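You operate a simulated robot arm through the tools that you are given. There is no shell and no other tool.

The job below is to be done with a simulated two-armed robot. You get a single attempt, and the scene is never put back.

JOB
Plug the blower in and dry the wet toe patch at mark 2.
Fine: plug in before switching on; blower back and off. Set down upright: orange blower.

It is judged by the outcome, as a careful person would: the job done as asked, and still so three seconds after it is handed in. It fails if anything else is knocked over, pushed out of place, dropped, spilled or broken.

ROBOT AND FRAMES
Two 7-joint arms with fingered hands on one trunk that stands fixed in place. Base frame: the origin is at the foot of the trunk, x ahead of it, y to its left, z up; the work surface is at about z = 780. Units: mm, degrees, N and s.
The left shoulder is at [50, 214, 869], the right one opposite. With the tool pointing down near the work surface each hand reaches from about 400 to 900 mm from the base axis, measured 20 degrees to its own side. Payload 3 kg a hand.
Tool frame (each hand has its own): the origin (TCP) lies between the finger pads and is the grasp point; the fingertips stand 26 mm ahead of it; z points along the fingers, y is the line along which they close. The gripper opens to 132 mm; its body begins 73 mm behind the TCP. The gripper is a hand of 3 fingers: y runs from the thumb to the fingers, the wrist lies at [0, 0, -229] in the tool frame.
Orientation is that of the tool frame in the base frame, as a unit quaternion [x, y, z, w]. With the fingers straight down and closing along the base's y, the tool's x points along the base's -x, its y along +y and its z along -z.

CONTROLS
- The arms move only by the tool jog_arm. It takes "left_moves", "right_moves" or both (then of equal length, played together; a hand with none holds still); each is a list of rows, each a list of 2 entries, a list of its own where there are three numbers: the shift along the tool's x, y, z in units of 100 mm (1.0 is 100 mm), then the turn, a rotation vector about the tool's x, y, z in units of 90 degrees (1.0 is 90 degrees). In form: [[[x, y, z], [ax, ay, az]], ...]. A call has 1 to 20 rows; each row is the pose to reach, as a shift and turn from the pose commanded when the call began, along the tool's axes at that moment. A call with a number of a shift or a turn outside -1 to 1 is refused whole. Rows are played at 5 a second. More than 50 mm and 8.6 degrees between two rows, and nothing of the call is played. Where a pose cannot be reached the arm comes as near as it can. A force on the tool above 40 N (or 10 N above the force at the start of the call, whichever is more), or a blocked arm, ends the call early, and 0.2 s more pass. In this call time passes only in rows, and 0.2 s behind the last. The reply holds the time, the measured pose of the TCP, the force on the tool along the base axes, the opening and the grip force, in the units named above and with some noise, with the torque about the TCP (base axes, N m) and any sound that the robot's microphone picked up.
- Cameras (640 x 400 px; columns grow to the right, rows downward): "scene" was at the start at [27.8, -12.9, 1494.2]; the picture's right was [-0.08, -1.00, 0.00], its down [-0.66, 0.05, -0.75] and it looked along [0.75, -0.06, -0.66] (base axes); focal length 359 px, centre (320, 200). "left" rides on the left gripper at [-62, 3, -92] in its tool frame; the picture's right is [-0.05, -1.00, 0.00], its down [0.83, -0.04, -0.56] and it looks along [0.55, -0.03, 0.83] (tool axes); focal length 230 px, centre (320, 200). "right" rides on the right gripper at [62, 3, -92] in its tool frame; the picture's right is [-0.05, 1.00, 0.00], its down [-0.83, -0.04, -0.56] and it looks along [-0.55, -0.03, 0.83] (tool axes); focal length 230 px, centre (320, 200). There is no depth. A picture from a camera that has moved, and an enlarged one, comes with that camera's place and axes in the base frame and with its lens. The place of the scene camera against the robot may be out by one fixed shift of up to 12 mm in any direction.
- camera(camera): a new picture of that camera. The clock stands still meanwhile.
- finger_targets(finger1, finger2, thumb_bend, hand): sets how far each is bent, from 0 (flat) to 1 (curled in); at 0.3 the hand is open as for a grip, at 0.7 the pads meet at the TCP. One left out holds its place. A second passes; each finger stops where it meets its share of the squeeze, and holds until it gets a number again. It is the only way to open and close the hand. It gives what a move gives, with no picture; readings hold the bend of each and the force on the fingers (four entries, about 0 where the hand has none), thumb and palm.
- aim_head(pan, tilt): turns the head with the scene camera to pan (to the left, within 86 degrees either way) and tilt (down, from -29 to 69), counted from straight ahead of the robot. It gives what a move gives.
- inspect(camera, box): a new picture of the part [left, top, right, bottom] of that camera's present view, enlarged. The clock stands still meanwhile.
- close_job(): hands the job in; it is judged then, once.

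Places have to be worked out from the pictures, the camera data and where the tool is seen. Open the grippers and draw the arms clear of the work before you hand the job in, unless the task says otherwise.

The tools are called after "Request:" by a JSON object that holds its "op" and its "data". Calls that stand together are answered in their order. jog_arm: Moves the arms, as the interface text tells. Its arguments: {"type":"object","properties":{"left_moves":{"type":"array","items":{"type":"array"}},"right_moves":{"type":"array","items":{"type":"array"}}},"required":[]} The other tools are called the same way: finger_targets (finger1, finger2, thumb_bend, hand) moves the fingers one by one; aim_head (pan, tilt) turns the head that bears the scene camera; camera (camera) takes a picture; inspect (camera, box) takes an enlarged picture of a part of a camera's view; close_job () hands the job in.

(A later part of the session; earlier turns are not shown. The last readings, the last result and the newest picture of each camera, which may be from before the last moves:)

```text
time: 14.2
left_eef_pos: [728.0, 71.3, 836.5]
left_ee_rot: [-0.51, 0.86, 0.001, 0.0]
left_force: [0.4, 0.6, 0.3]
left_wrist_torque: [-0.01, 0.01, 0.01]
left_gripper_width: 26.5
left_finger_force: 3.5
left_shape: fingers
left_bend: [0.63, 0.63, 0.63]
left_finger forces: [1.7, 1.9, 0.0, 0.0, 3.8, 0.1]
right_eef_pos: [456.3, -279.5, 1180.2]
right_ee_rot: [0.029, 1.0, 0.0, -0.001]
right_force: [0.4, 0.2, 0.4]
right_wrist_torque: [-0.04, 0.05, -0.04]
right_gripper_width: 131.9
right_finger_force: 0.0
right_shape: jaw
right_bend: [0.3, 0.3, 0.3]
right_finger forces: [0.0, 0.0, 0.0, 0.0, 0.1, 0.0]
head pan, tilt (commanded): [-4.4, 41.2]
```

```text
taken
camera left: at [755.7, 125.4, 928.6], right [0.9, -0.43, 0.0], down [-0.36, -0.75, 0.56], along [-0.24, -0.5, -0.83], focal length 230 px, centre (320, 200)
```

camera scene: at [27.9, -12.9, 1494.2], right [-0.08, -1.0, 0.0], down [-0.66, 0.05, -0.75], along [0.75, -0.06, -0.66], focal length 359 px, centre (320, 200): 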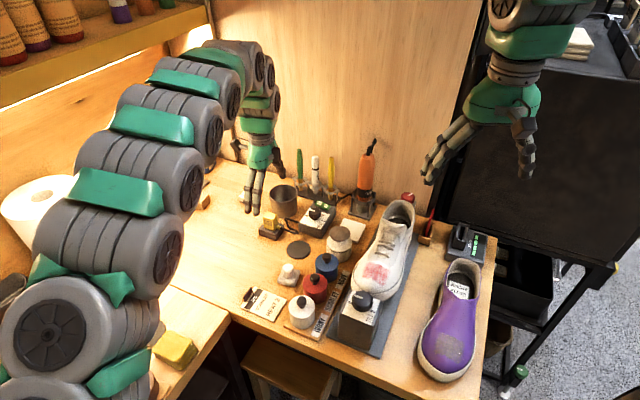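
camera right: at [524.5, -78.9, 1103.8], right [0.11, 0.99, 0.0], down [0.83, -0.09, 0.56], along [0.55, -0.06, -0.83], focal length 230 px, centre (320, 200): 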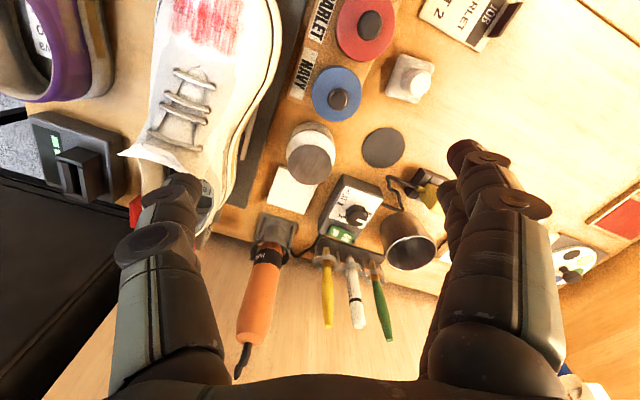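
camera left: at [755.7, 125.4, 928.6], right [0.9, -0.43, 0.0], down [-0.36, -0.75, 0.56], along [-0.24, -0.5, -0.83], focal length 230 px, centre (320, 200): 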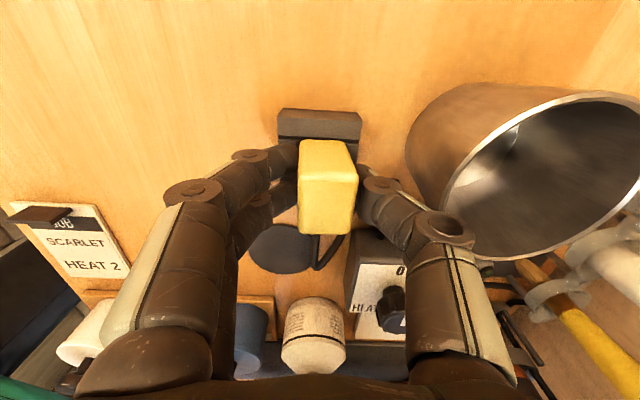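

Light balanced contact, but the plug leans about 3–4 mm toward the thumb. I shift the hand 3 mm to the finger side to straighten it, then squeeze harder.

Request:
{"op": "jog_arm", "data": {"left_moves": [[[0, 0.03, 0], [0, 0, 0]]]}}

Request:
{"op": "finger_targets", "data": {"hand": "left", "finger1": 0.75, "finger2": 0.75, "thumb_bend": 0.75}}

Request:
{"op": "camera", "data": {"camera": "left"}}

Request:
{"op": "inspect", "data": {"camera": "scene", "box": [240, 170, 330, 250]}}

```text
time: 14.6
left_eef_pos: [726.1, 71.9, 835.9]
left_ee_rot: [-0.51, 0.86, 0.0, 0.0]
left_force: [0.3, 0.2, 0.6]
left_wrist_torque: [0.02, -0.01, 0.02]
left_gripper_width: 26.2
left_finger_force: 3.5
left_shape: fingers
left_bend: [0.63, 0.63, 0.63]
left_finger forces: [1.7, 2.0, 0.0, 0.1, 3.7, 0.1]
right_eef_pos: [454.9, -280.3, 1181.4]
right_ee_rot: [0.029, 1.0, 0.0, 0.0]
right_force: [-0.9, 0.8, -0.7]
right_wrist_torque: [0.0, 0.04, -0.06]
right_gripper_width: 132.1
right_finger_force: 0.0
right_shape: jaw
right_bend: [0.3, 0.3, 0.3]
right_finger forces: [0.0, 0.1, 0.1, 0.1, 0.0, 0.1]
head pan, tilt (commanded): [-4.4, 41.2]
```

```text
time: 15.6
left_eef_pos: [725.9, 72.6, 836.2]
left_ee_rot: [-0.51, 0.86, 0.0, -0.001]
left_force: [0.3, 0.4, -0.4]
left_wrist_torque: [-0.01, 0.0, 0.03]
left_gripper_width: 24.0
left_finger_force: 16.7
left_shape: fingers
left_bend: [0.66, 0.66, 0.66]
left_finger forces: [8.4, 8.4, 0.0, 0.0, 16.8, 0.0]
right_eef_pos: [456.2, -279.7, 1181.8]
right_ee_rot: [0.03, 1.0, 0.0, 0.0]
right_force: [-0.1, 0.3, 0.8]
right_wrist_torque: [0.01, -0.04, 0.02]
right_gripper_width: 131.9
right_finger_force: 0.0
right_shape: jaw
right_bend: [0.3, 0.3, 0.3]
right_finger forces: [0.1, 0.0, 0.0, 0.1, 0.0, 0.0]
head pan, tilt (commanded): [-4.4, 41.2]
```

```text
taken
camera left: at [752.9, 126.6, 928.6], right [0.9, -0.43, 0.0], down [-0.36, -0.75, 0.56], along [-0.24, -0.5, -0.83], focal length 230 px, centre (320, 200)
```

left: 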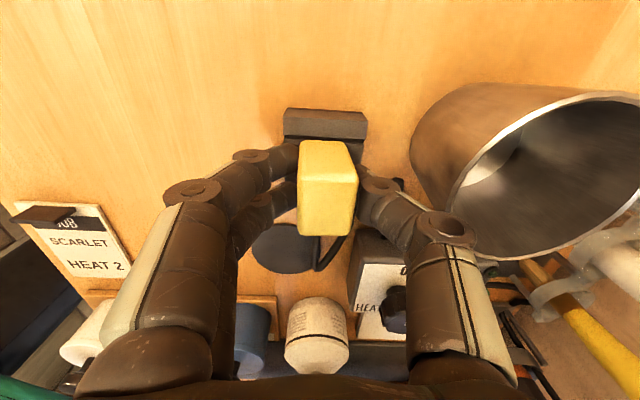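

```text
5.00 times, centred on (285, 210) of scene
camera zoom: at [27.9, -12.9, 1494.2], right [-0.08, -1.0, 0.0], down [-0.66, 0.05, -0.75], along [0.75, -0.06, -0.66], focal length 1796 px, centre (495, 150)
```

zoom: 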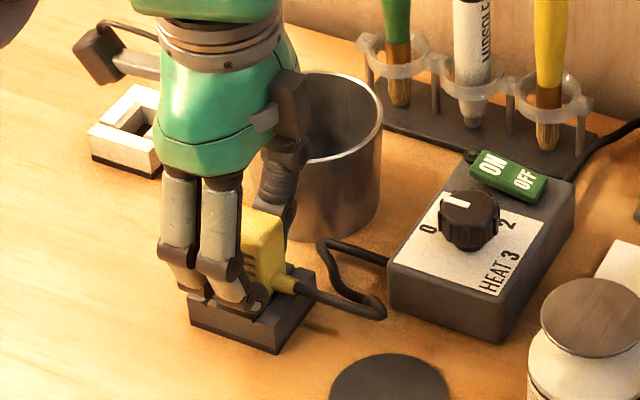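

The plug is still leaning about 4° toward the thumb. I loosen, shift another 2.5 mm to the finger side, and regrip so it stays upright.

Request:
{"op": "finger_targets", "data": {"hand": "left", "finger1": 0.6, "finger2": 0.6, "thumb_bend": 0.6}}

Request:
{"op": "jog_arm", "data": {"left_moves": [[[0, 0.025, 0], [0, 0, 0]]]}}

Request:
{"op": "finger_targets", "data": {"hand": "left", "finger1": 0.75, "finger2": 0.75, "thumb_bend": 0.75}}

Request:
{"op": "camera", "data": {"camera": "left"}}

Request:
{"op": "inspect", "data": {"camera": "left", "box": [270, 90, 380, 260]}}

```text
time: 16.6
left_eef_pos: [726.4, 71.3, 835.9]
left_ee_rot: [-0.51, 0.86, 0.001, 0.0]
left_force: [-0.1, -0.3, -0.2]
left_wrist_torque: [-0.01, 0.0, -0.01]
left_gripper_width: 34.3
left_finger_force: 0.0
left_shape: fingers
left_bend: [0.6, 0.6, 0.6]
left_finger forces: [0.0, 0.1, 0.0, 0.0, 0.0, 0.0]
right_eef_pos: [455.3, -280.1, 1182.6]
right_ee_rot: [0.03, 1.0, 0.0, 0.0]
right_force: [0.1, 0.4, -0.8]
right_wrist_torque: [0.02, 0.02, 0.04]
right_gripper_width: 131.7
right_finger_force: 0.0
right_shape: jaw
right_bend: [0.3, 0.3, 0.3]
right_finger forces: [0.1, 0.0, 0.0, 0.0, 0.0, 0.0]
head pan, tilt (commanded): [-4.4, 41.2]
```

```text
time: 17.0
left_eef_pos: [724.9, 72.9, 837.1]
left_ee_rot: [-0.51, 0.86, -0.001, 0.0]
left_force: [0.7, 0.2, -0.3]
left_wrist_torque: [-0.01, 0.03, -0.01]
left_gripper_width: 34.3
left_finger_force: 0.1
left_shape: fingers
left_bend: [0.6, 0.6, 0.6]
left_finger forces: [0.1, 0.0, 0.0, 0.0, 0.0, 0.1]
right_eef_pos: [455.5, -278.9, 1180.7]
right_ee_rot: [0.03, 1.0, 0.0, 0.001]
right_force: [-0.3, 0.8, 0.2]
right_wrist_torque: [-0.02, -0.02, 0.0]
right_gripper_width: 131.9
right_finger_force: 0.0
right_shape: jaw
right_bend: [0.3, 0.3, 0.3]
right_finger forces: [0.0, 0.0, 0.0, 0.1, 0.0, 0.0]
head pan, tilt (commanded): [-4.4, 41.2]
```

```text
time: 18.0
left_eef_pos: [723.7, 72.2, 836.7]
left_ee_rot: [-0.51, 0.86, 0.0, 0.0]
left_force: [1.1, -0.1, 0.4]
left_wrist_torque: [0.0, 0.0, 0.04]
left_gripper_width: 24.3
left_finger_force: 16.6
left_shape: fingers
left_bend: [0.66, 0.66, 0.66]
left_finger forces: [8.5, 8.6, 0.0, 0.1, 17.1, 0.0]
right_eef_pos: [455.4, -279.4, 1180.7]
right_ee_rot: [0.03, 1.0, 0.001, 0.0]
right_force: [-0.4, -0.6, -0.2]
right_wrist_torque: [0.01, 0.0, 0.01]
right_gripper_width: 131.8
right_finger_force: 0.0
right_shape: jaw
right_bend: [0.3, 0.3, 0.3]
right_finger forces: [0.0, 0.1, 0.1, 0.1, 0.1, 0.0]
head pan, tilt (commanded): [-4.4, 41.2]
```

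```text
taken
camera left: at [750.6, 127.9, 928.6], right [0.9, -0.43, 0.0], down [-0.36, -0.75, 0.56], along [-0.24, -0.5, -0.83], focal length 230 px, centre (320, 200)
```

left: 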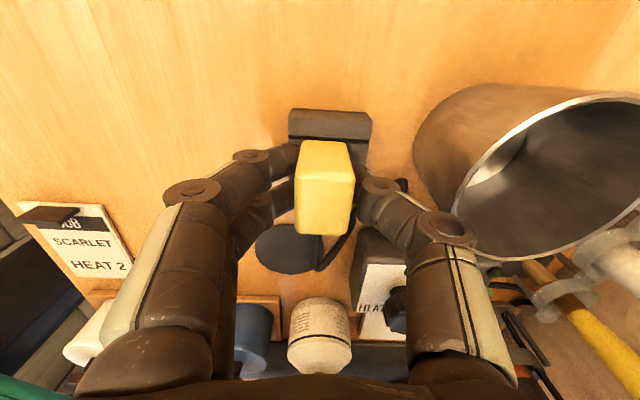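

```text
2.35 times, centred on (325, 175) of left
camera zoom: at [750.6, 127.9, 928.6], right [0.9, -0.43, 0.0], down [-0.36, -0.75, 0.56], along [-0.24, -0.5, -0.83], focal length 541 px, centre (308, 259)
```

zoom: 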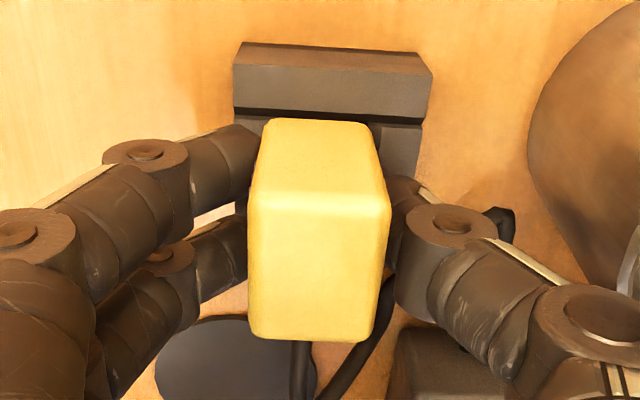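

The plug is now held upright with about 17 N. I lift it slowly 50 mm and check the dock stays and the cord follows.

Request:
{"op": "jog_arm", "data": {"left_moves": [[[0, 0, -0.08], [0, 0, 0]], [[0, 0, -0.16], [0, 0, 0]], [[0, 0, -0.28], [0, 0, 0]], [[0, 0, -0.4], [0, 0, 0]], [[0, 0, -0.5], [0, 0, 0]]]}}

Request:
{"op": "camera", "data": {"camera": "left"}}

Request:
{"op": "inspect", "data": {"camera": "scene", "box": [230, 150, 350, 250]}}

```text
time: 19.2
left_eef_pos: [723.2, 71.6, 888.1]
left_ee_rot: [-0.51, 0.86, -0.001, -0.001]
left_force: [0.2, 0.2, -1.0]
left_wrist_torque: [0.0, -0.01, 0.0]
left_gripper_width: 24.1
left_finger_force: 17.1
left_shape: fingers
left_bend: [0.67, 0.66, 0.66]
left_finger forces: [8.4, 8.6, 0.0, 0.0, 16.9, 0.1]
right_eef_pos: [455.1, -280.2, 1181.6]
right_ee_rot: [0.029, 1.0, 0.0, 0.001]
right_force: [-1.2, 0.0, 0.1]
right_wrist_torque: [0.01, -0.01, -0.02]
right_gripper_width: 132.1
right_finger_force: 0.1
right_shape: jaw
right_bend: [0.3, 0.3, 0.3]
right_finger forces: [0.0, 0.1, 0.1, 0.0, 0.0, 0.1]
head pan, tilt (commanded): [-4.4, 41.2]
```

```text
taken
camera left: at [750.5, 127.4, 980.5], right [0.9, -0.43, 0.0], down [-0.36, -0.75, 0.55], along [-0.24, -0.5, -0.83], focal length 230 px, centre (320, 200)
```

left: 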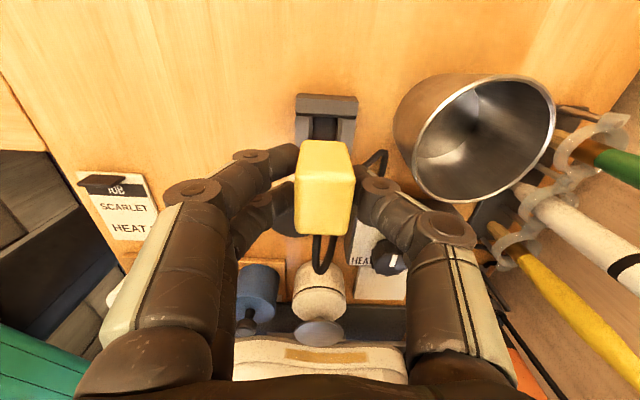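

```text
4.00 times, centred on (290, 200) of scene
camera zoom: at [27.9, -12.9, 1494.2], right [-0.08, -1.0, 0.0], down [-0.66, 0.05, -0.75], along [0.75, -0.06, -0.66], focal length 1437 px, centre (440, 200)
```

zoom: 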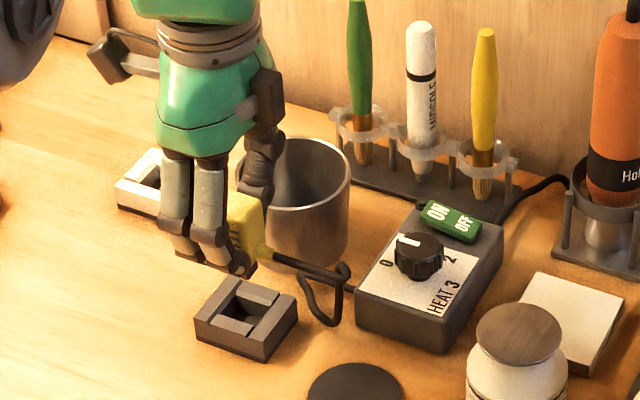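

The plug came out cleanly (the dock hole matches the white block's hole, so the white block is the socket, about (867, 138)). I raise it further and carry it toward the socket in stages, watching cord and force.

Request:
{"op": "jog_arm", "data": {"left_moves": [[[0, 0, -0.2], [0, 0, 0]], [[0, 0, -0.4], [0, 0, 0]], [[-0.18, -0.12, -0.4], [0, 0, 0]], [[-0.36, -0.25, -0.4], [0, 0, 0]], [[-0.54, -0.38, -0.4], [0, 0, 0]], [[-0.7, -0.5, -0.4], [0, 0, 0]]]}}

Request:
{"op": "camera", "data": {"camera": "left"}}

Request:
{"op": "inspect", "data": {"camera": "scene", "box": [220, 120, 350, 250]}}

```text
time: 20.6
left_eef_pos: [801.2, 110.4, 926.5]
left_ee_rot: [-0.51, 0.86, -0.001, 0.0]
left_force: [0.5, 0.5, -1.3]
left_wrist_torque: [0.0, 0.01, 0.01]
left_gripper_width: 23.9
left_finger_force: 17.0
left_shape: fingers
left_bend: [0.67, 0.67, 0.66]
left_finger forces: [8.4, 8.6, 0.0, 0.1, 16.9, 0.0]
right_eef_pos: [455.7, -279.3, 1180.9]
right_ee_rot: [0.029, 1.0, 0.0, 0.0]
right_force: [0.3, -0.1, 0.1]
right_wrist_torque: [0.01, -0.04, 0.04]
right_gripper_width: 132.2
right_finger_force: 0.0
right_shape: jaw
right_bend: [0.3, 0.3, 0.3]
right_finger forces: [0.0, 0.0, 0.0, 0.0, 0.0, 0.1]
head pan, tilt (commanded): [-4.4, 41.2]
```

```text
taken
camera left: at [828.0, 165.6, 1019.0], right [0.9, -0.43, 0.0], down [-0.36, -0.75, 0.56], along [-0.24, -0.5, -0.83], focal length 230 px, centre (320, 200)
```

left: 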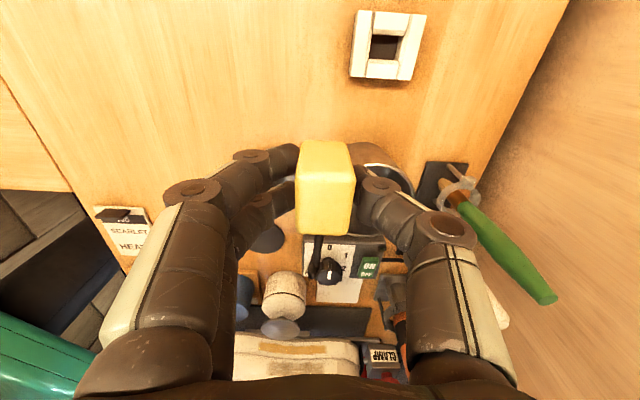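

```text
3.08 times, centred on (285, 185) of scene
camera zoom: at [27.9, -12.9, 1494.2], right [-0.08, -1.0, 0.0], down [-0.66, 0.05, -0.75], along [0.75, -0.06, -0.66], focal length 1106 px, centre (428, 246)
```

zoom: 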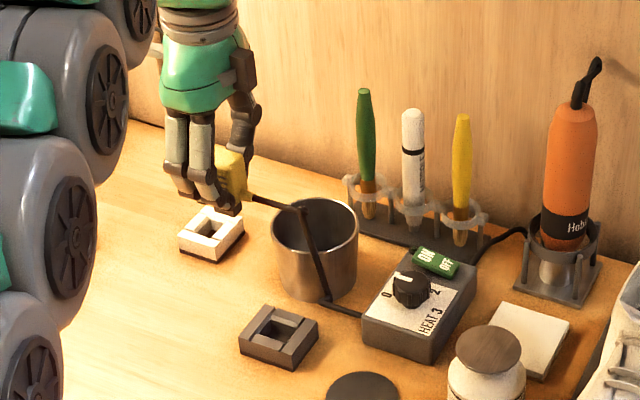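

The cord drapes freely with no pull. The socket shows in the left camera at upper right; I enlarge it to locate it precisely.

Request:
{"op": "inspect", "data": {"camera": "left", "box": [330, 0, 450, 90]}}

Request:
{"op": "inspect", "data": {"camera": "left", "box": [270, 120, 380, 250]}}

Request:
{"op": "inspect", "data": {"camera": "scene", "box": [245, 150, 315, 230]}}

```text
4.44 times, centred on (390, 45) of left
camera zoom: at [828.0, 165.6, 1019.0], right [0.9, -0.43, 0.0], down [-0.36, -0.75, 0.56], along [-0.24, -0.5, -0.83], focal length 1022 px, centre (9, 889)
```

zoom: 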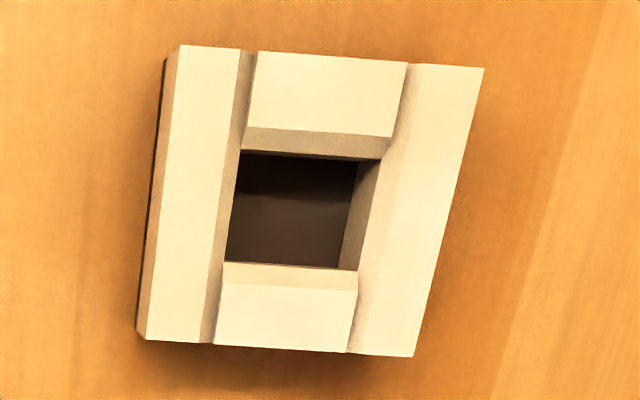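

```text
3.08 times, centred on (325, 185) of left
camera zoom: at [828.0, 165.6, 1019.0], right [0.9, -0.43, 0.0], down [-0.36, -0.75, 0.56], along [-0.24, -0.5, -0.83], focal length 708 px, centre (305, 246)
```

zoom: 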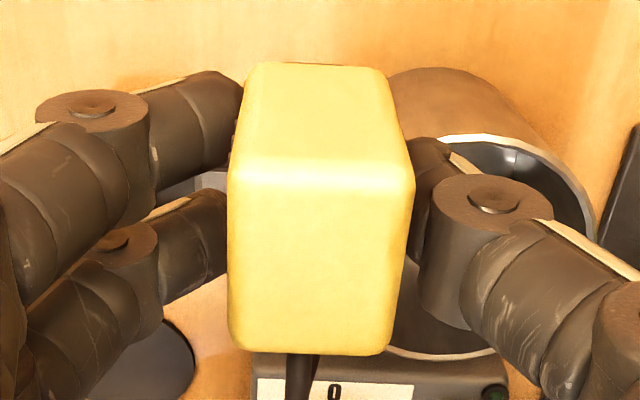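

```text
5.00 times, centred on (280, 190) of scene
camera zoom: at [27.9, -12.9, 1494.2], right [-0.08, -1.0, 0.0], down [-0.66, 0.05, -0.75], along [0.75, -0.06, -0.66], focal length 1796 px, centre (520, 250)
```

zoom: 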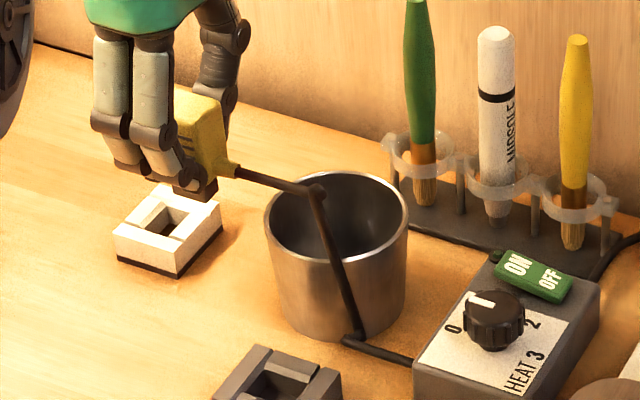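

The socket centre works out at about (875, 143), and its hole is turned 90° relative to the dock (long side along (0.87, -0.49)). I turn the plug 90° clockwise while moving over the socket at z ≈ 926.

Request:
{"op": "jog_arm", "data": {"left_moves": [[[-0.06, -0.045, 0], [0, 0, 0.09]], [[-0.12, -0.09, 0], [0, 0, 0.18]], [[-0.18, -0.135, 0], [0, 0, 0.27]], [[-0.24, -0.18, 0], [0, 0, 0.36]], [[-0.3, -0.22, 0], [0, 0, 0.45]], [[-0.36, -0.27, 0], [0, 0, 0.54]], [[-0.42, -0.31, 0], [0, 0, 0.63]], [[-0.48, -0.36, 0], [0, 0, 0.72]], [[-0.54, -0.4, 0], [0, 0, 0.81]], [[-0.6, -0.45, 0], [0, 0, 0.905]], [[-0.669, -0.491, 0], [0, 0, 1.0]]]}}

Request:
{"op": "camera", "data": {"camera": "left"}}

Request:
{"op": "inspect", "data": {"camera": "scene", "box": [220, 110, 350, 240]}}

```text
time: 23.0
left_eef_pos: [837.8, 226.9, 892.5]
left_ee_rot: [0.252, 0.968, 0.0, 0.002]
left_force: [-0.8, -6.2, 1.5]
left_wrist_torque: [0.47, 0.0, -0.02]
left_gripper_width: 23.7
left_finger_force: 15.9
left_shape: fingers
left_bend: [0.68, 0.68, 0.67]
left_finger forces: [8.0, 8.2, 0.0, 0.0, 16.6, 0.1]
left hand out of reach, approached as far as the arm can: row 5, 6, 7, 8, 9, 10, 11
right_eef_pos: [454.9, -280.7, 1181.1]
right_ee_rot: [0.029, 1.0, 0.0, 0.001]
right_force: [-1.6, -1.3, 0.2]
right_wrist_torque: [0.14, -0.13, -0.01]
right_gripper_width: 132.0
right_finger_force: 0.1
right_shape: jaw
right_bend: [0.3, 0.3, 0.3]
right_finger forces: [0.1, 0.0, 0.0, 0.1, 0.0, 0.1]
head pan, tilt (commanded): [-4.4, 41.2]
```

```text
taken
camera left: at [892.7, 199.2, 984.3], right [-0.44, -0.9, 0.0], down [-0.75, 0.37, 0.55], along [-0.5, 0.24, -0.83], focal length 230 px, centre (320, 200)
```

left: 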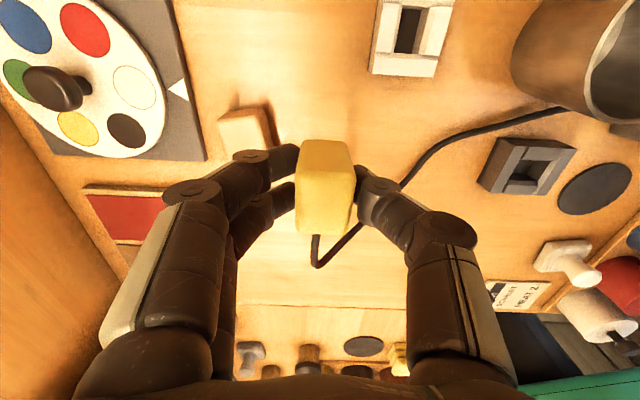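

```text
3.08 times, centred on (285, 175) of scene
camera zoom: at [27.0, -14.0, 1494.3], right [-0.08, -1.0, 0.0], down [-0.66, 0.05, -0.75], along [0.75, -0.06, -0.66], focal length 1106 px, centre (428, 277)
```

zoom: 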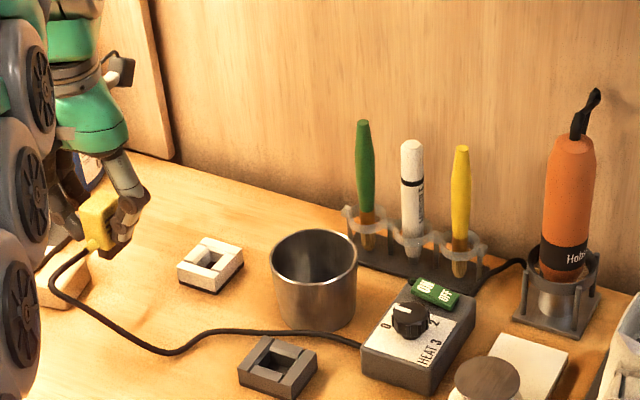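

The arm could not reach that pose and ended at (838, 227, 892). I look at the whole scene before moving on.

Request:
{"op": "camera", "data": {"camera": "scene"}}

Request:
{"op": "inspect", "data": {"camera": "scene", "box": [150, 100, 310, 240]}}

```text
taken
camera scene: at [27.0, -14.0, 1494.3], right [-0.08, -1.0, 0.0], down [-0.66, 0.05, -0.75], along [0.75, -0.06, -0.66], focal length 359 px, centre (320, 200)
```

scene: 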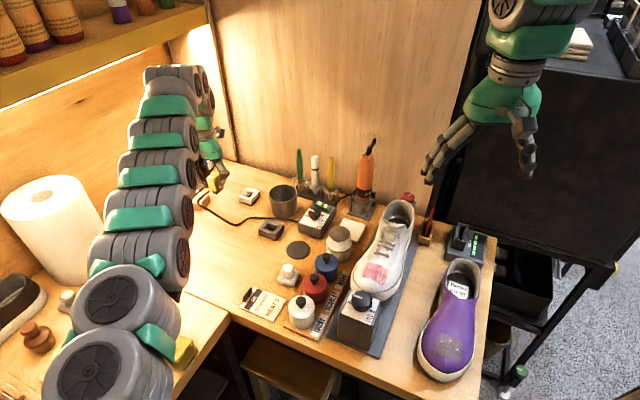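

```text
2.86 times, centred on (230, 170) of scene
camera zoom: at [27.0, -14.0, 1494.3], right [-0.08, -1.0, 0.0], down [-0.66, 0.05, -0.75], along [0.75, -0.06, -0.66], focal length 1027 px, centre (577, 286)
```

zoom: 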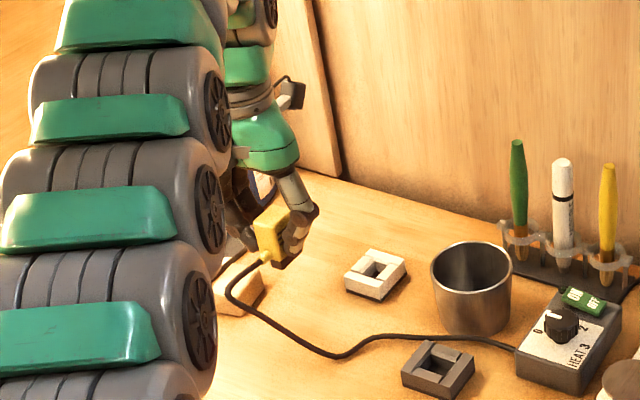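

With the tool vertical the socket is just beyond the left arm's reach (limit about 835 mm shoulder to wrist); I will need the hand tilted back about 12°. First I back the arm off toward the robot and up.

Request:
{"op": "jog_arm", "data": {"left_moves": [[[0.11, -0.08, -0.06], [0, 0, 0]], [[0.22, -0.16, -0.12], [0, 0, 0]], [[0.33, -0.24, -0.18], [0, 0, 0]], [[0.44, -0.32, -0.24], [0, 0, 0]], [[0.55, -0.4, -0.3], [0, 0, 0]], [[0.654, -0.472, -0.35], [0, 0, 0]]]}}

Request:
{"op": "camera", "data": {"camera": "left"}}

Request:
{"op": "camera", "data": {"camera": "scene"}}

```text
time: 24.4
left_eef_pos: [757.4, 223.8, 924.2]
left_ee_rot: [0.248, 0.969, -0.001, -0.002]
left_force: [0.3, 0.2, -0.8]
left_wrist_torque: [0.01, 0.01, 0.02]
left_gripper_width: 24.0
left_finger_force: 16.2
left_shape: fingers
left_bend: [0.68, 0.68, 0.67]
left_finger forces: [8.2, 8.2, 0.1, 0.1, 16.5, 0.0]
right_eef_pos: [455.8, -279.3, 1180.7]
right_ee_rot: [0.03, 1.0, 0.001, -0.001]
right_force: [0.0, -0.8, 0.4]
right_wrist_torque: [-0.02, 0.0, 0.0]
right_gripper_width: 131.8
right_finger_force: 0.0
right_shape: jaw
right_bend: [0.3, 0.3, 0.3]
right_finger forces: [0.0, 0.0, 0.0, 0.0, 0.0, 0.0]
head pan, tilt (commanded): [-4.4, 41.2]
```

```text
taken
camera left: at [812.9, 197.2, 1015.6], right [-0.43, -0.9, 0.0], down [-0.75, 0.36, 0.56], along [-0.5, 0.24, -0.83], focal length 230 px, centre (320, 200)
```

left: 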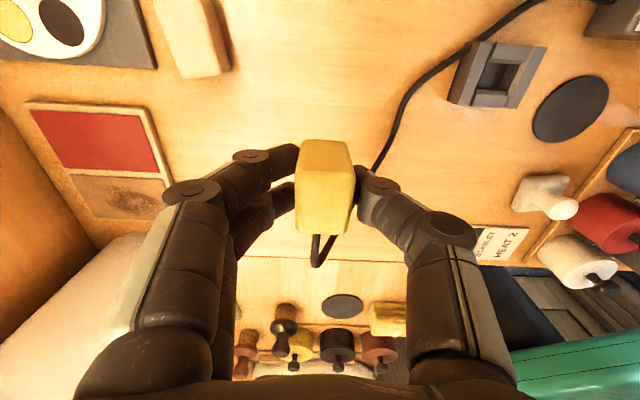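

```text
taken
camera scene: at [27.8, -12.9, 1494.2], right [-0.08, -1.0, 0.0], down [-0.66, 0.05, -0.75], along [0.75, -0.06, -0.66], focal length 359 px, centre (320, 200)
```

scene: 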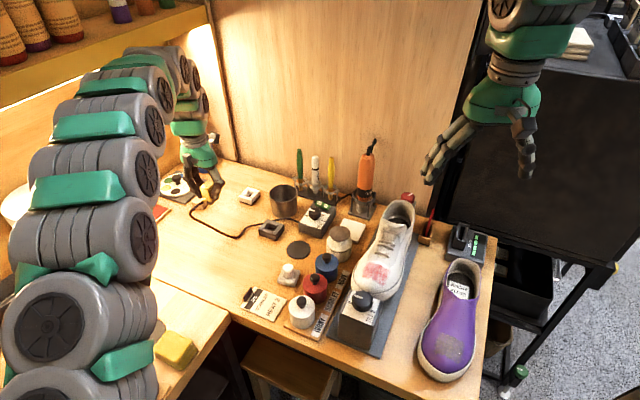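

The arm is free again, at (757, 224, 924), with the plug still firmly held. I will put the plug back into its dock (the TCP for that is known: 723.7, 72.1, 836.5) and regrip with the hand tilted 12°; first I turn back 90° and move toward the dock.

Request:
{"op": "jog_arm", "data": {"left_moves": [[[-0.02, -0.07, 0], [0, 0, -0.09]], [[-0.045, -0.14, 0], [0, 0, -0.18]], [[-0.07, -0.21, 0], [0, 0, -0.27]], [[-0.09, -0.28, 0], [0, 0, -0.36]], [[-0.115, -0.35, 0], [0, 0, -0.45]], [[-0.14, -0.42, 0], [0, 0, -0.54]], [[-0.16, -0.49, 0], [0, 0, -0.63]], [[-0.18, -0.56, 0], [0, 0, -0.72]], [[-0.205, -0.63, 0], [0, 0, -0.81]], [[-0.23, -0.7, 0], [0, 0, -0.9]], [[-0.252, -0.774, 0], [0, 0, -1.0]]]}}

Request:
{"op": "camera", "data": {"camera": "left"}}

```text
refused: row 11 steps farther than a row can; nothing moved
```

```text
taken
camera left: at [812.9, 197.2, 1015.6], right [-0.43, -0.9, 0.0], down [-0.75, 0.36, 0.56], along [-0.5, 0.24, -0.83], focal length 230 px, centre (320, 200)
```

left: 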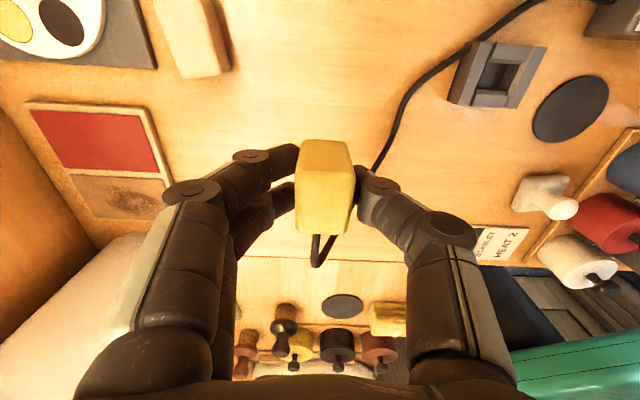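

The last row turned 9°, over the step limit. I resend with even steps of about 8.2°.

Request:
{"op": "jog_arm", "data": {"left_moves": [[[-0.02, -0.07, 0], [0, 0, -0.091]], [[-0.045, -0.14, 0], [0, 0, -0.182]], [[-0.07, -0.21, 0], [0, 0, -0.273]], [[-0.09, -0.28, 0], [0, 0, -0.364]], [[-0.115, -0.35, 0], [0, 0, -0.455]], [[-0.14, -0.42, 0], [0, 0, -0.546]], [[-0.16, -0.49, 0], [0, 0, -0.637]], [[-0.18, -0.56, 0], [0, 0, -0.728]], [[-0.205, -0.63, 0], [0, 0, -0.819]], [[-0.23, -0.7, 0], [0, 0, -0.91]], [[-0.252, -0.774, 0], [0, 0, -1.0]]]}}

Request:
{"op": "camera", "data": {"camera": "left"}}

```text
time: 26.8
left_eef_pos: [741.0, 142.3, 924.8]
left_ee_rot: [-0.511, 0.859, 0.0, 0.0]
left_force: [-0.3, 0.6, -0.8]
left_wrist_torque: [0.0, -0.01, -0.04]
left_gripper_width: 24.0
left_finger_force: 15.7
left_shape: fingers
left_bend: [0.68, 0.68, 0.67]
left_finger forces: [8.3, 8.2, 0.0, 0.0, 16.5, 0.0]
right_eef_pos: [455.5, -278.6, 1181.0]
right_ee_rot: [0.03, 1.0, -0.001, 0.0]
right_force: [-0.2, 0.2, 0.1]
right_wrist_torque: [-0.03, -0.01, -0.01]
right_gripper_width: 132.1
right_finger_force: 0.0
right_shape: jaw
right_bend: [0.3, 0.3, 0.3]
right_finger forces: [0.1, 0.0, 0.1, 0.1, 0.1, 0.0]
head pan, tilt (commanded): [-4.4, 41.2]
```

```text
taken
camera left: at [768.8, 198.6, 1016.6], right [0.9, -0.43, 0.0], down [-0.36, -0.75, 0.56], along [-0.24, -0.5, -0.83], focal length 230 px, centre (320, 200)
```

left: 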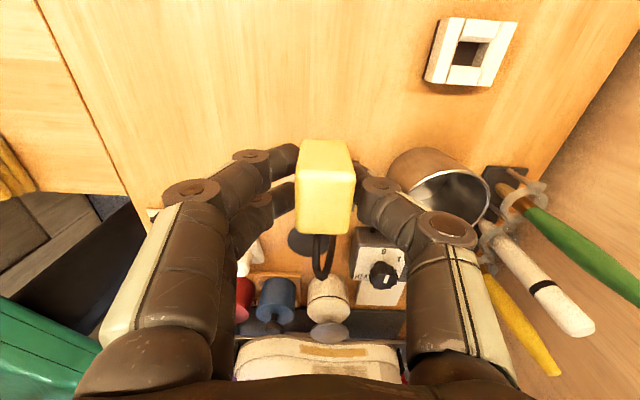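

Now at (741, 142, 925), orientation restored. I move over the dock at z ≈ 890, the same place as right after the lift.

Request:
{"op": "jog_arm", "data": {"left_moves": [[[0.17, -0.045, 0.08], [0, 0, 0]], [[0.35, -0.09, 0.17], [0, 0, 0]], [[0.53, -0.135, 0.26], [0, 0, 0]], [[0.709, -0.18, 0.35], [0, 0, 0]]]}}

Request:
{"op": "camera", "data": {"camera": "left"}}

Request:
{"op": "inspect", "data": {"camera": "left", "box": [270, 70, 380, 250]}}

Request:
{"op": "inspect", "data": {"camera": "scene", "box": [235, 170, 335, 250]}}

```text
time: 27.8
left_eef_pos: [724.1, 71.6, 890.0]
left_ee_rot: [-0.51, 0.86, 0.001, -0.001]
left_force: [0.0, 0.3, -0.8]
left_wrist_torque: [-0.01, 0.01, -0.03]
left_gripper_width: 23.9
left_finger_force: 16.6
left_shape: fingers
left_bend: [0.68, 0.68, 0.67]
left_finger forces: [8.2, 8.2, 0.1, 0.0, 16.5, 0.1]
right_eef_pos: [455.8, -280.0, 1182.0]
right_ee_rot: [0.029, 1.0, 0.0, 0.0]
right_force: [-1.4, 0.2, -0.2]
right_wrist_torque: [-0.01, 0.02, 0.01]
right_gripper_width: 131.9
right_finger_force: 0.1
right_shape: jaw
right_bend: [0.3, 0.3, 0.3]
right_finger forces: [0.0, 0.0, 0.1, 0.1, 0.0, 0.1]
head pan, tilt (commanded): [-4.4, 41.2]
```

```text
taken
camera left: at [750.7, 126.7, 983.0], right [0.9, -0.43, 0.0], down [-0.36, -0.75, 0.56], along [-0.24, -0.5, -0.83], focal length 230 px, centre (320, 200)
```

left: 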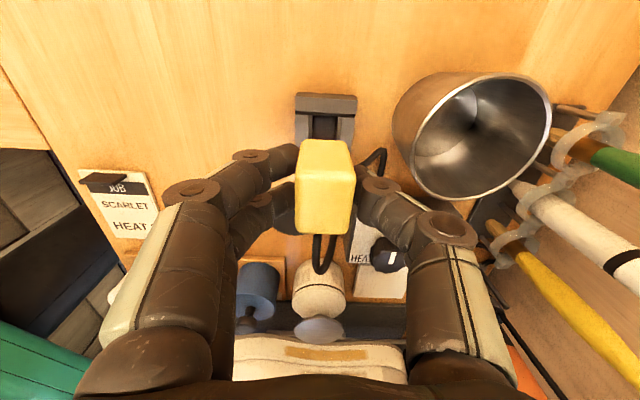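

```text
2.22 times, centred on (325, 160) of left
camera zoom: at [750.7, 126.7, 983.0], right [0.9, -0.43, 0.0], down [-0.36, -0.75, 0.56], along [-0.24, -0.5, -0.83], focal length 511 px, centre (309, 289)
```

zoom: 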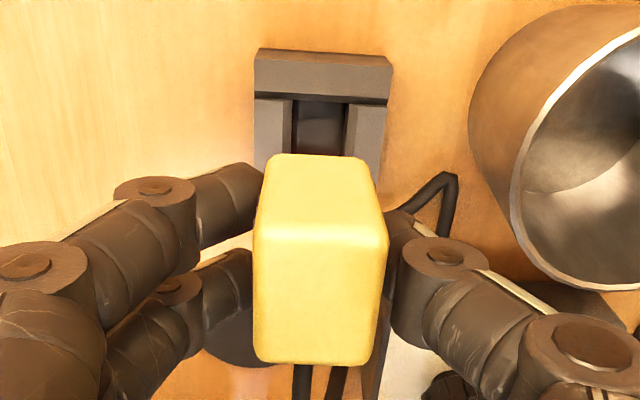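

```text
5.00 times, centred on (285, 210) of scene
camera zoom: at [27.9, -12.9, 1494.2], right [-0.08, -1.0, 0.0], down [-0.66, 0.05, -0.75], along [0.75, -0.06, -0.66], focal length 1796 px, centre (495, 150)
```

zoom: 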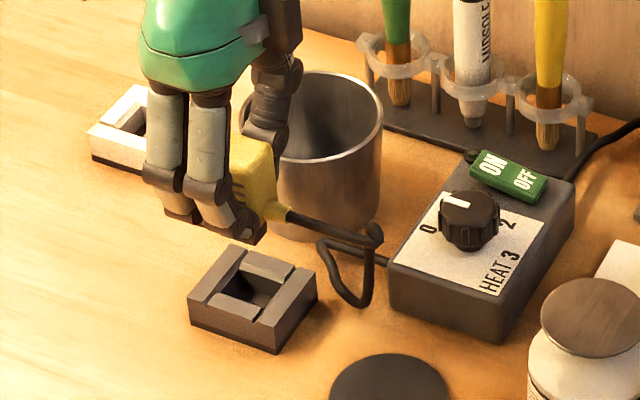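

The view matches the moment after the lift, so the plug is right above its dock. I lower 53 mm in small steps.

Request:
{"op": "jog_arm", "data": {"left_moves": [[[0, 0, 0.12], [0, 0, 0]], [[0, 0, 0.24], [0, 0, 0]], [[0, 0, 0.32], [0, 0, 0]], [[0, 0, 0.39], [0, 0, 0]], [[0, 0, 0.46], [0, 0, 0]], [[0, 0, 0.525], [0, 0, 0]]]}}

Request:
{"op": "inspect", "data": {"camera": "left", "box": [270, 70, 380, 250]}}

Request:
{"op": "inspect", "data": {"camera": "scene", "box": [235, 170, 335, 250]}}

```text
time: 29.2
left_eef_pos: [723.9, 72.3, 837.4]
left_ee_rot: [-0.51, 0.86, 0.0, -0.001]
left_force: [0.8, -0.7, 0.0]
left_wrist_torque: [-0.01, -0.04, 0.0]
left_gripper_width: 23.8
left_finger_force: 16.2
left_shape: fingers
left_bend: [0.68, 0.68, 0.67]
left_finger forces: [7.7, 8.0, 0.0, 0.1, 16.9, 0.1]
right_eef_pos: [456.0, -279.7, 1180.6]
right_ee_rot: [0.03, 1.0, 0.0, 0.001]
right_force: [0.8, 0.5, -0.7]
right_wrist_torque: [0.03, -0.02, -0.01]
right_gripper_width: 131.9
right_finger_force: 0.2
right_shape: jaw
right_bend: [0.3, 0.3, 0.3]
right_finger forces: [0.0, 0.1, 0.0, 0.1, 0.1, 0.1]
head pan, tilt (commanded): [-4.4, 41.2]
```

```text
2.22 times, centred on (325, 160) of left
camera zoom: at [750.2, 127.9, 929.7], right [0.9, -0.43, 0.0], down [-0.36, -0.75, 0.56], along [-0.24, -0.5, -0.83], focal length 511 px, centre (309, 289)
```

zoom: 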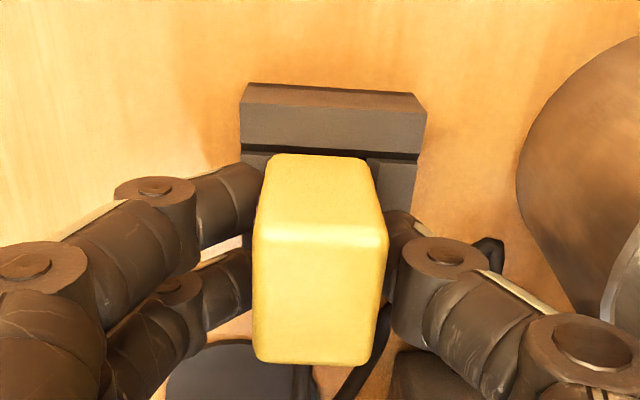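

```text
5.00 times, centred on (285, 210) of scene
camera zoom: at [27.9, -12.9, 1494.2], right [-0.08, -1.0, 0.0], down [-0.66, 0.05, -0.75], along [0.75, -0.06, -0.66], focal length 1796 px, centre (495, 150)
```

zoom: 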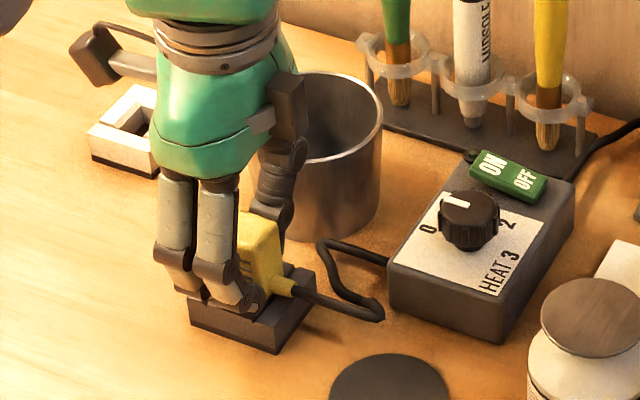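

The plug slid back into the dock without force. I loosen the fingers, raise 3 mm and tilt the hand 12° about the closing axis (wrist toward the cord side), then regrip.

Request:
{"op": "finger_targets", "data": {"hand": "left", "finger1": 0.6, "finger2": 0.6, "thumb_bend": 0.6}}

Request:
{"op": "jog_arm", "data": {"left_moves": [[[0, 0, -0.03], [0, 0, 0]], [[0, 0, -0.03], [0, -0.067, 0]], [[0, 0, -0.03], [0, -0.133, 0]]]}}

Request:
{"op": "inspect", "data": {"camera": "left", "box": [200, 70, 440, 250]}}

Request:
{"op": "inspect", "data": {"camera": "scene", "box": [235, 170, 335, 250]}}

```text
time: 30.2
left_eef_pos: [724.3, 71.9, 839.0]
left_ee_rot: [-0.51, 0.86, 0.0, -0.001]
left_force: [-0.4, -0.8, -0.4]
left_wrist_torque: [0.02, -0.01, -0.02]
left_gripper_width: 34.3
left_finger_force: 0.1
left_shape: fingers
left_bend: [0.6, 0.6, 0.6]
left_finger forces: [0.0, 0.0, 0.0, 0.1, 0.1, 0.0]
right_eef_pos: [455.7, -279.7, 1180.8]
right_ee_rot: [0.03, 1.0, 0.001, 0.0]
right_force: [-0.8, -0.4, 0.0]
right_wrist_torque: [0.01, 0.01, -0.01]
right_gripper_width: 131.9
right_finger_force: 0.1
right_shape: jaw
right_bend: [0.3, 0.3, 0.3]
right_finger forces: [0.1, 0.0, 0.0, 0.1, 0.0, 0.1]
head pan, tilt (commanded): [-4.4, 41.2]
```

```text
time: 31.0
left_eef_pos: [724.8, 73.4, 839.6]
left_ee_rot: [-0.508, 0.855, 0.053, 0.09]
left_force: [-1.1, 0.3, -0.1]
left_wrist_torque: [-0.04, -0.01, 0.0]
left_gripper_width: 34.5
left_finger_force: 0.0
left_shape: fingers
left_bend: [0.6, 0.6, 0.6]
left_finger forces: [0.0, 0.0, 0.0, 0.0, 0.1, 0.0]
right_eef_pos: [456.1, -281.3, 1181.0]
right_ee_rot: [0.03, 1.0, 0.0, 0.0]
right_force: [0.2, 0.0, 0.4]
right_wrist_torque: [-0.02, -0.04, 0.0]
right_gripper_width: 132.0
right_finger_force: 0.1
right_shape: jaw
right_bend: [0.3, 0.3, 0.3]
right_finger forces: [0.1, 0.0, 0.0, 0.0, 0.0, 0.0]
head pan, tilt (commanded): [-4.4, 41.2]
```

```text
2.22 times, centred on (320, 160) of left
camera zoom: at [739.9, 109.9, 943.5], right [0.9, -0.43, 0.01], down [-0.41, -0.83, 0.37], along [-0.15, -0.34, -0.93], focal length 511 px, centre (320, 289)
```

zoom: 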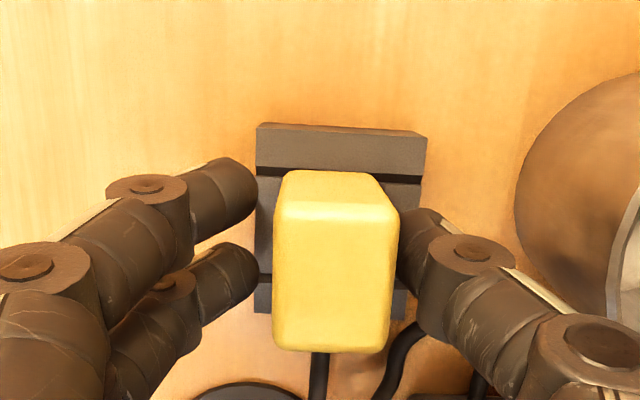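

```text
5.00 times, centred on (285, 210) of scene
camera zoom: at [27.9, -12.9, 1494.2], right [-0.08, -1.0, 0.0], down [-0.66, 0.05, -0.75], along [0.75, -0.06, -0.66], focal length 1796 px, centre (495, 150)
```

zoom: 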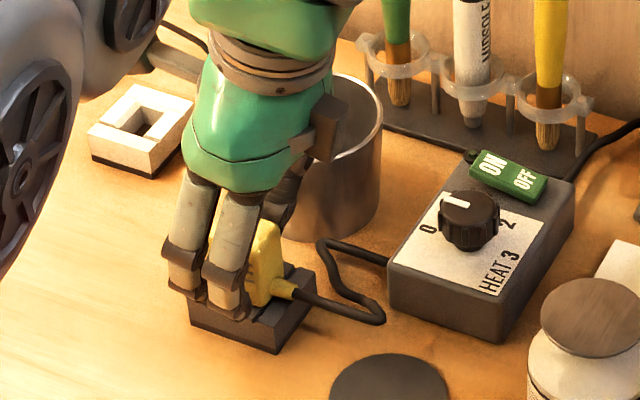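

The hand is tilted with the plug upright between the pads. I close to grip.

Request:
{"op": "finger_targets", "data": {"hand": "left", "finger1": 0.75, "finger2": 0.75, "thumb_bend": 0.75}}

Request:
{"op": "inspect", "data": {"camera": "left", "box": [200, 70, 440, 250]}}

Request:
{"op": "inspect", "data": {"camera": "scene", "box": [235, 170, 335, 250]}}

```text
time: 32.0
left_eef_pos: [723.6, 73.0, 842.4]
left_ee_rot: [-0.507, 0.855, 0.053, 0.089]
left_force: [-0.6, 0.1, 0.3]
left_wrist_torque: [-0.04, 0.03, 0.02]
left_gripper_width: 24.3
left_finger_force: 16.9
left_shape: fingers
left_bend: [0.67, 0.67, 0.66]
left_finger forces: [8.4, 8.6, 0.0, 0.0, 17.1, 0.0]
right_eef_pos: [454.0, -279.5, 1180.1]
right_ee_rot: [0.03, 1.0, 0.0, 0.0]
right_force: [0.8, 1.6, 0.0]
right_wrist_torque: [0.03, 0.03, 0.0]
right_gripper_width: 132.0
right_finger_force: 0.1
right_shape: jaw
right_bend: [0.3, 0.3, 0.3]
right_finger forces: [0.0, 0.0, 0.0, 0.1, 0.1, 0.0]
head pan, tilt (commanded): [-4.4, 41.2]
```

```text
2.22 times, centred on (320, 160) of left
camera zoom: at [739.9, 109.9, 943.1], right [0.9, -0.43, 0.01], down [-0.41, -0.83, 0.37], along [-0.15, -0.34, -0.93], focal length 511 px, centre (320, 289)
```

zoom: 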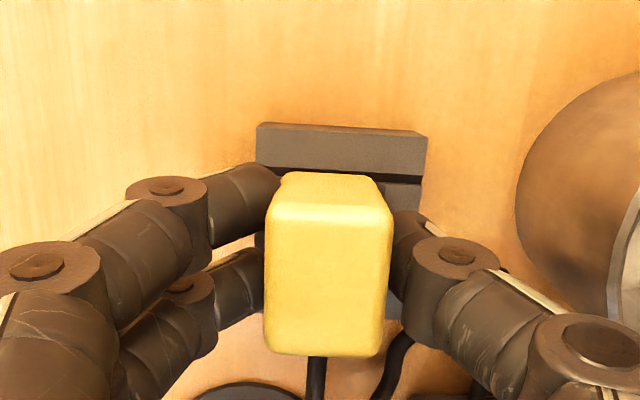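

```text
5.00 times, centred on (285, 210) of scene
camera zoom: at [27.9, -12.9, 1494.2], right [-0.08, -1.0, 0.0], down [-0.66, 0.05, -0.75], along [0.75, -0.06, -0.66], focal length 1796 px, centre (495, 150)
```

zoom: 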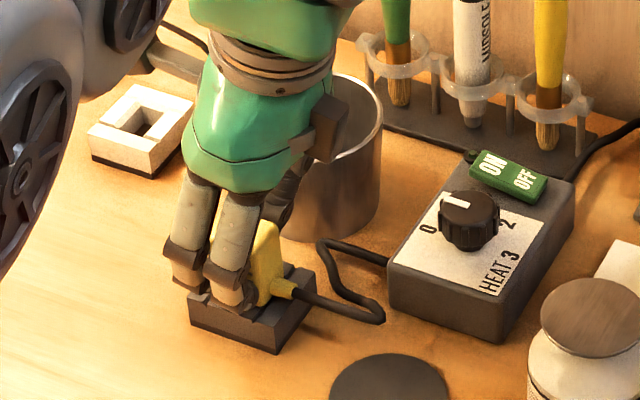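

Gripped firmly with the plug upright and the hand tilted. I lift straight up 50 mm and take a reference picture of the dock relative to the plug.

Request:
{"op": "jog_arm", "data": {"left_moves": [[[-0.02, 0, -0.098], [0, 0, 0]], [[-0.04, 0, -0.196], [0, 0, 0]], [[-0.062, 0, -0.293], [0, 0, 0]], [[-0.083, 0, -0.391], [0, 0, 0]], [[-0.103, 0, -0.489], [0, 0, 0]]]}}

Request:
{"op": "inspect", "data": {"camera": "left", "box": [240, 60, 400, 160]}}

Request:
{"op": "camera", "data": {"camera": "left"}}

Request:
{"op": "inspect", "data": {"camera": "scene", "box": [235, 170, 335, 250]}}

```text
time: 33.2
left_eef_pos: [721.9, 74.6, 891.1]
left_ee_rot: [-0.507, 0.856, 0.053, 0.09]
left_force: [-0.3, -1.0, -0.4]
left_wrist_torque: [0.03, -0.01, 0.0]
left_gripper_width: 24.0
left_finger_force: 17.1
left_shape: fingers
left_bend: [0.67, 0.67, 0.66]
left_finger forces: [8.7, 8.5, 0.0, 0.0, 17.2, 0.0]
right_eef_pos: [454.6, -280.2, 1182.1]
right_ee_rot: [0.03, 1.0, 0.0, 0.0]
right_force: [-0.3, -0.5, -0.4]
right_wrist_torque: [0.02, -0.02, 0.05]
right_gripper_width: 131.9
right_finger_force: 0.0
right_shape: jaw
right_bend: [0.3, 0.3, 0.3]
right_finger forces: [0.0, 0.0, 0.0, 0.0, 0.1, 0.1]
head pan, tilt (commanded): [-4.4, 41.2]
```

```text
4.00 times, centred on (320, 110) of left
camera zoom: at [739.8, 111.1, 992.8], right [0.9, -0.43, 0.01], down [-0.41, -0.83, 0.37], along [-0.15, -0.34, -0.93], focal length 920 px, centre (320, 560)
```

zoom: 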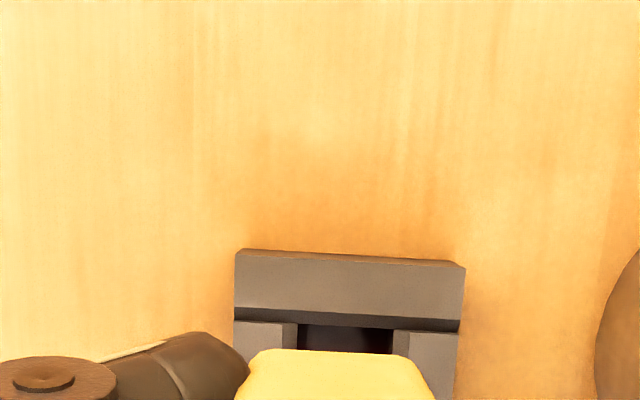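

```text
taken
camera left: at [739.8, 111.1, 992.8], right [0.9, -0.43, 0.01], down [-0.41, -0.83, 0.37], along [-0.15, -0.34, -0.93], focal length 230 px, centre (320, 200)
```

left: 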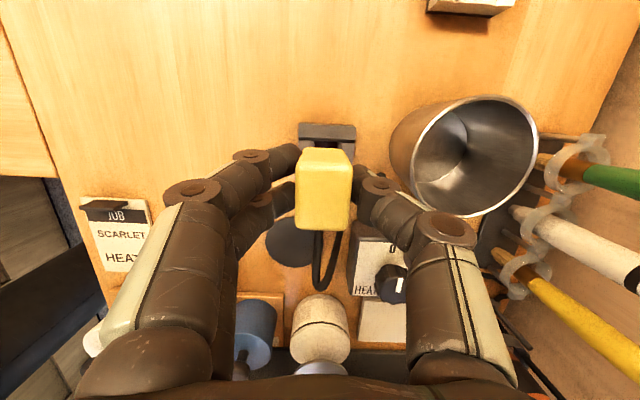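

```text
5.00 times, centred on (285, 210) of scene
camera zoom: at [27.8, -12.9, 1494.2], right [-0.08, -1.0, 0.0], down [-0.66, 0.05, -0.75], along [0.75, -0.06, -0.66], focal length 1796 px, centre (495, 150)
```

zoom: 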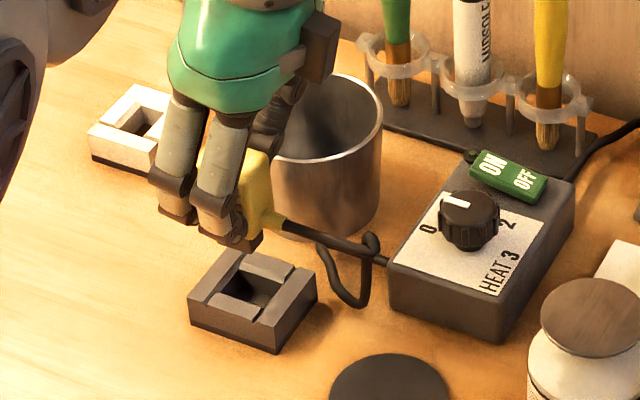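

Reference taken: the dock's near edge corners sit at (236, 250) and (465, 264) in that zoom. Now I raise 35 mm and turn 90° clockwise about the vertical.

Request:
{"op": "jog_arm", "data": {"left_moves": [[[-0.02, 0, -0.1], [0.0187, 0, 0.0889]], [[-0.04, 0, -0.2], [0.0375, 0, 0.1778]], [[-0.06, 0, -0.3], [0.0562, 0, 0.2667]], [[-0.072, 0, -0.342], [0.0749, 0, 0.3556]], [[-0.072, 0, -0.342], [0.0936, 0, 0.4445]], [[-0.072, 0, -0.342], [0.1124, 0, 0.5335]], [[-0.072, 0, -0.342], [0.1311, 0, 0.6224]], [[-0.072, 0, -0.342], [0.1498, 0, 0.7113]], [[-0.072, 0, -0.342], [0.1685, 0, 0.8002]], [[-0.072, 0, -0.342], [0.1873, 0, 0.8891]], [[-0.072, 0, -0.342], [0.206, 0, 0.978]]]}}

Request:
{"op": "camera", "data": {"camera": "left"}}

Request:
{"op": "camera", "data": {"camera": "scene"}}

```text
time: 35.6
left_eef_pos: [723.5, 72.3, 924.2]
left_ee_rot: [0.248, 0.963, -0.026, 0.101]
left_force: [0.3, 0.9, -0.4]
left_wrist_torque: [0.0, 0.03, 0.01]
left_gripper_width: 24.0
left_finger_force: 16.8
left_shape: fingers
left_bend: [0.67, 0.67, 0.66]
left_finger forces: [8.6, 8.5, 0.1, 0.0, 17.0, 0.1]
right_eef_pos: [455.6, -279.6, 1180.0]
right_ee_rot: [0.03, 1.0, -0.001, 0.0]
right_force: [0.4, 0.6, -1.5]
right_wrist_torque: [0.02, -0.01, 0.01]
right_gripper_width: 131.9
right_finger_force: 0.1
right_shape: jaw
right_bend: [0.3, 0.3, 0.3]
right_finger forces: [0.0, 0.0, 0.0, 0.0, 0.0, 0.1]
head pan, tilt (commanded): [-4.4, 41.2]
```

```text
taken
camera left: at [761.6, 55.0, 1027.6], right [-0.44, -0.9, 0.01], down [-0.83, 0.41, 0.37], along [-0.34, 0.15, -0.93], focal length 230 px, centre (320, 200)
```

left: 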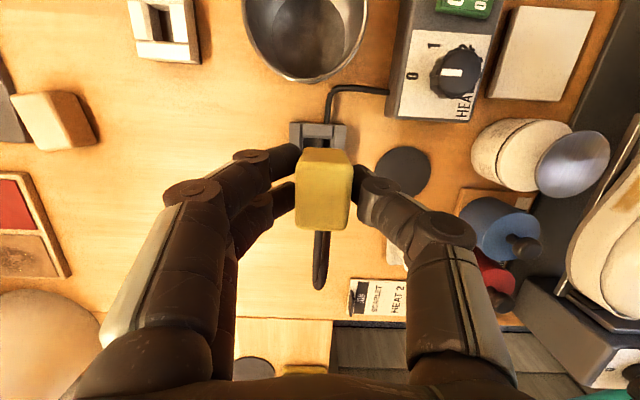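

```text
taken
camera scene: at [27.9, -12.9, 1494.2], right [-0.08, -1.0, 0.0], down [-0.66, 0.05, -0.75], along [0.75, -0.06, -0.66], focal length 359 px, centre (320, 200)
```

scene: 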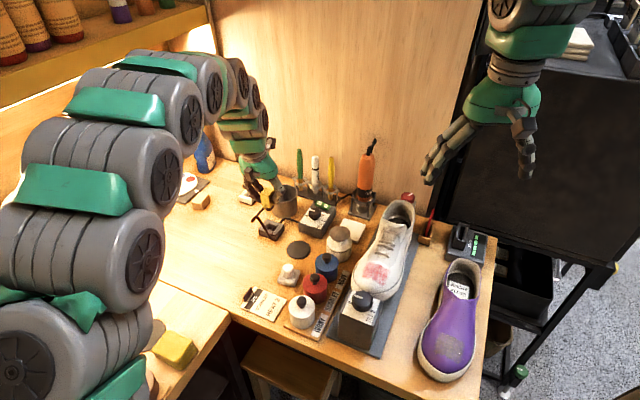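

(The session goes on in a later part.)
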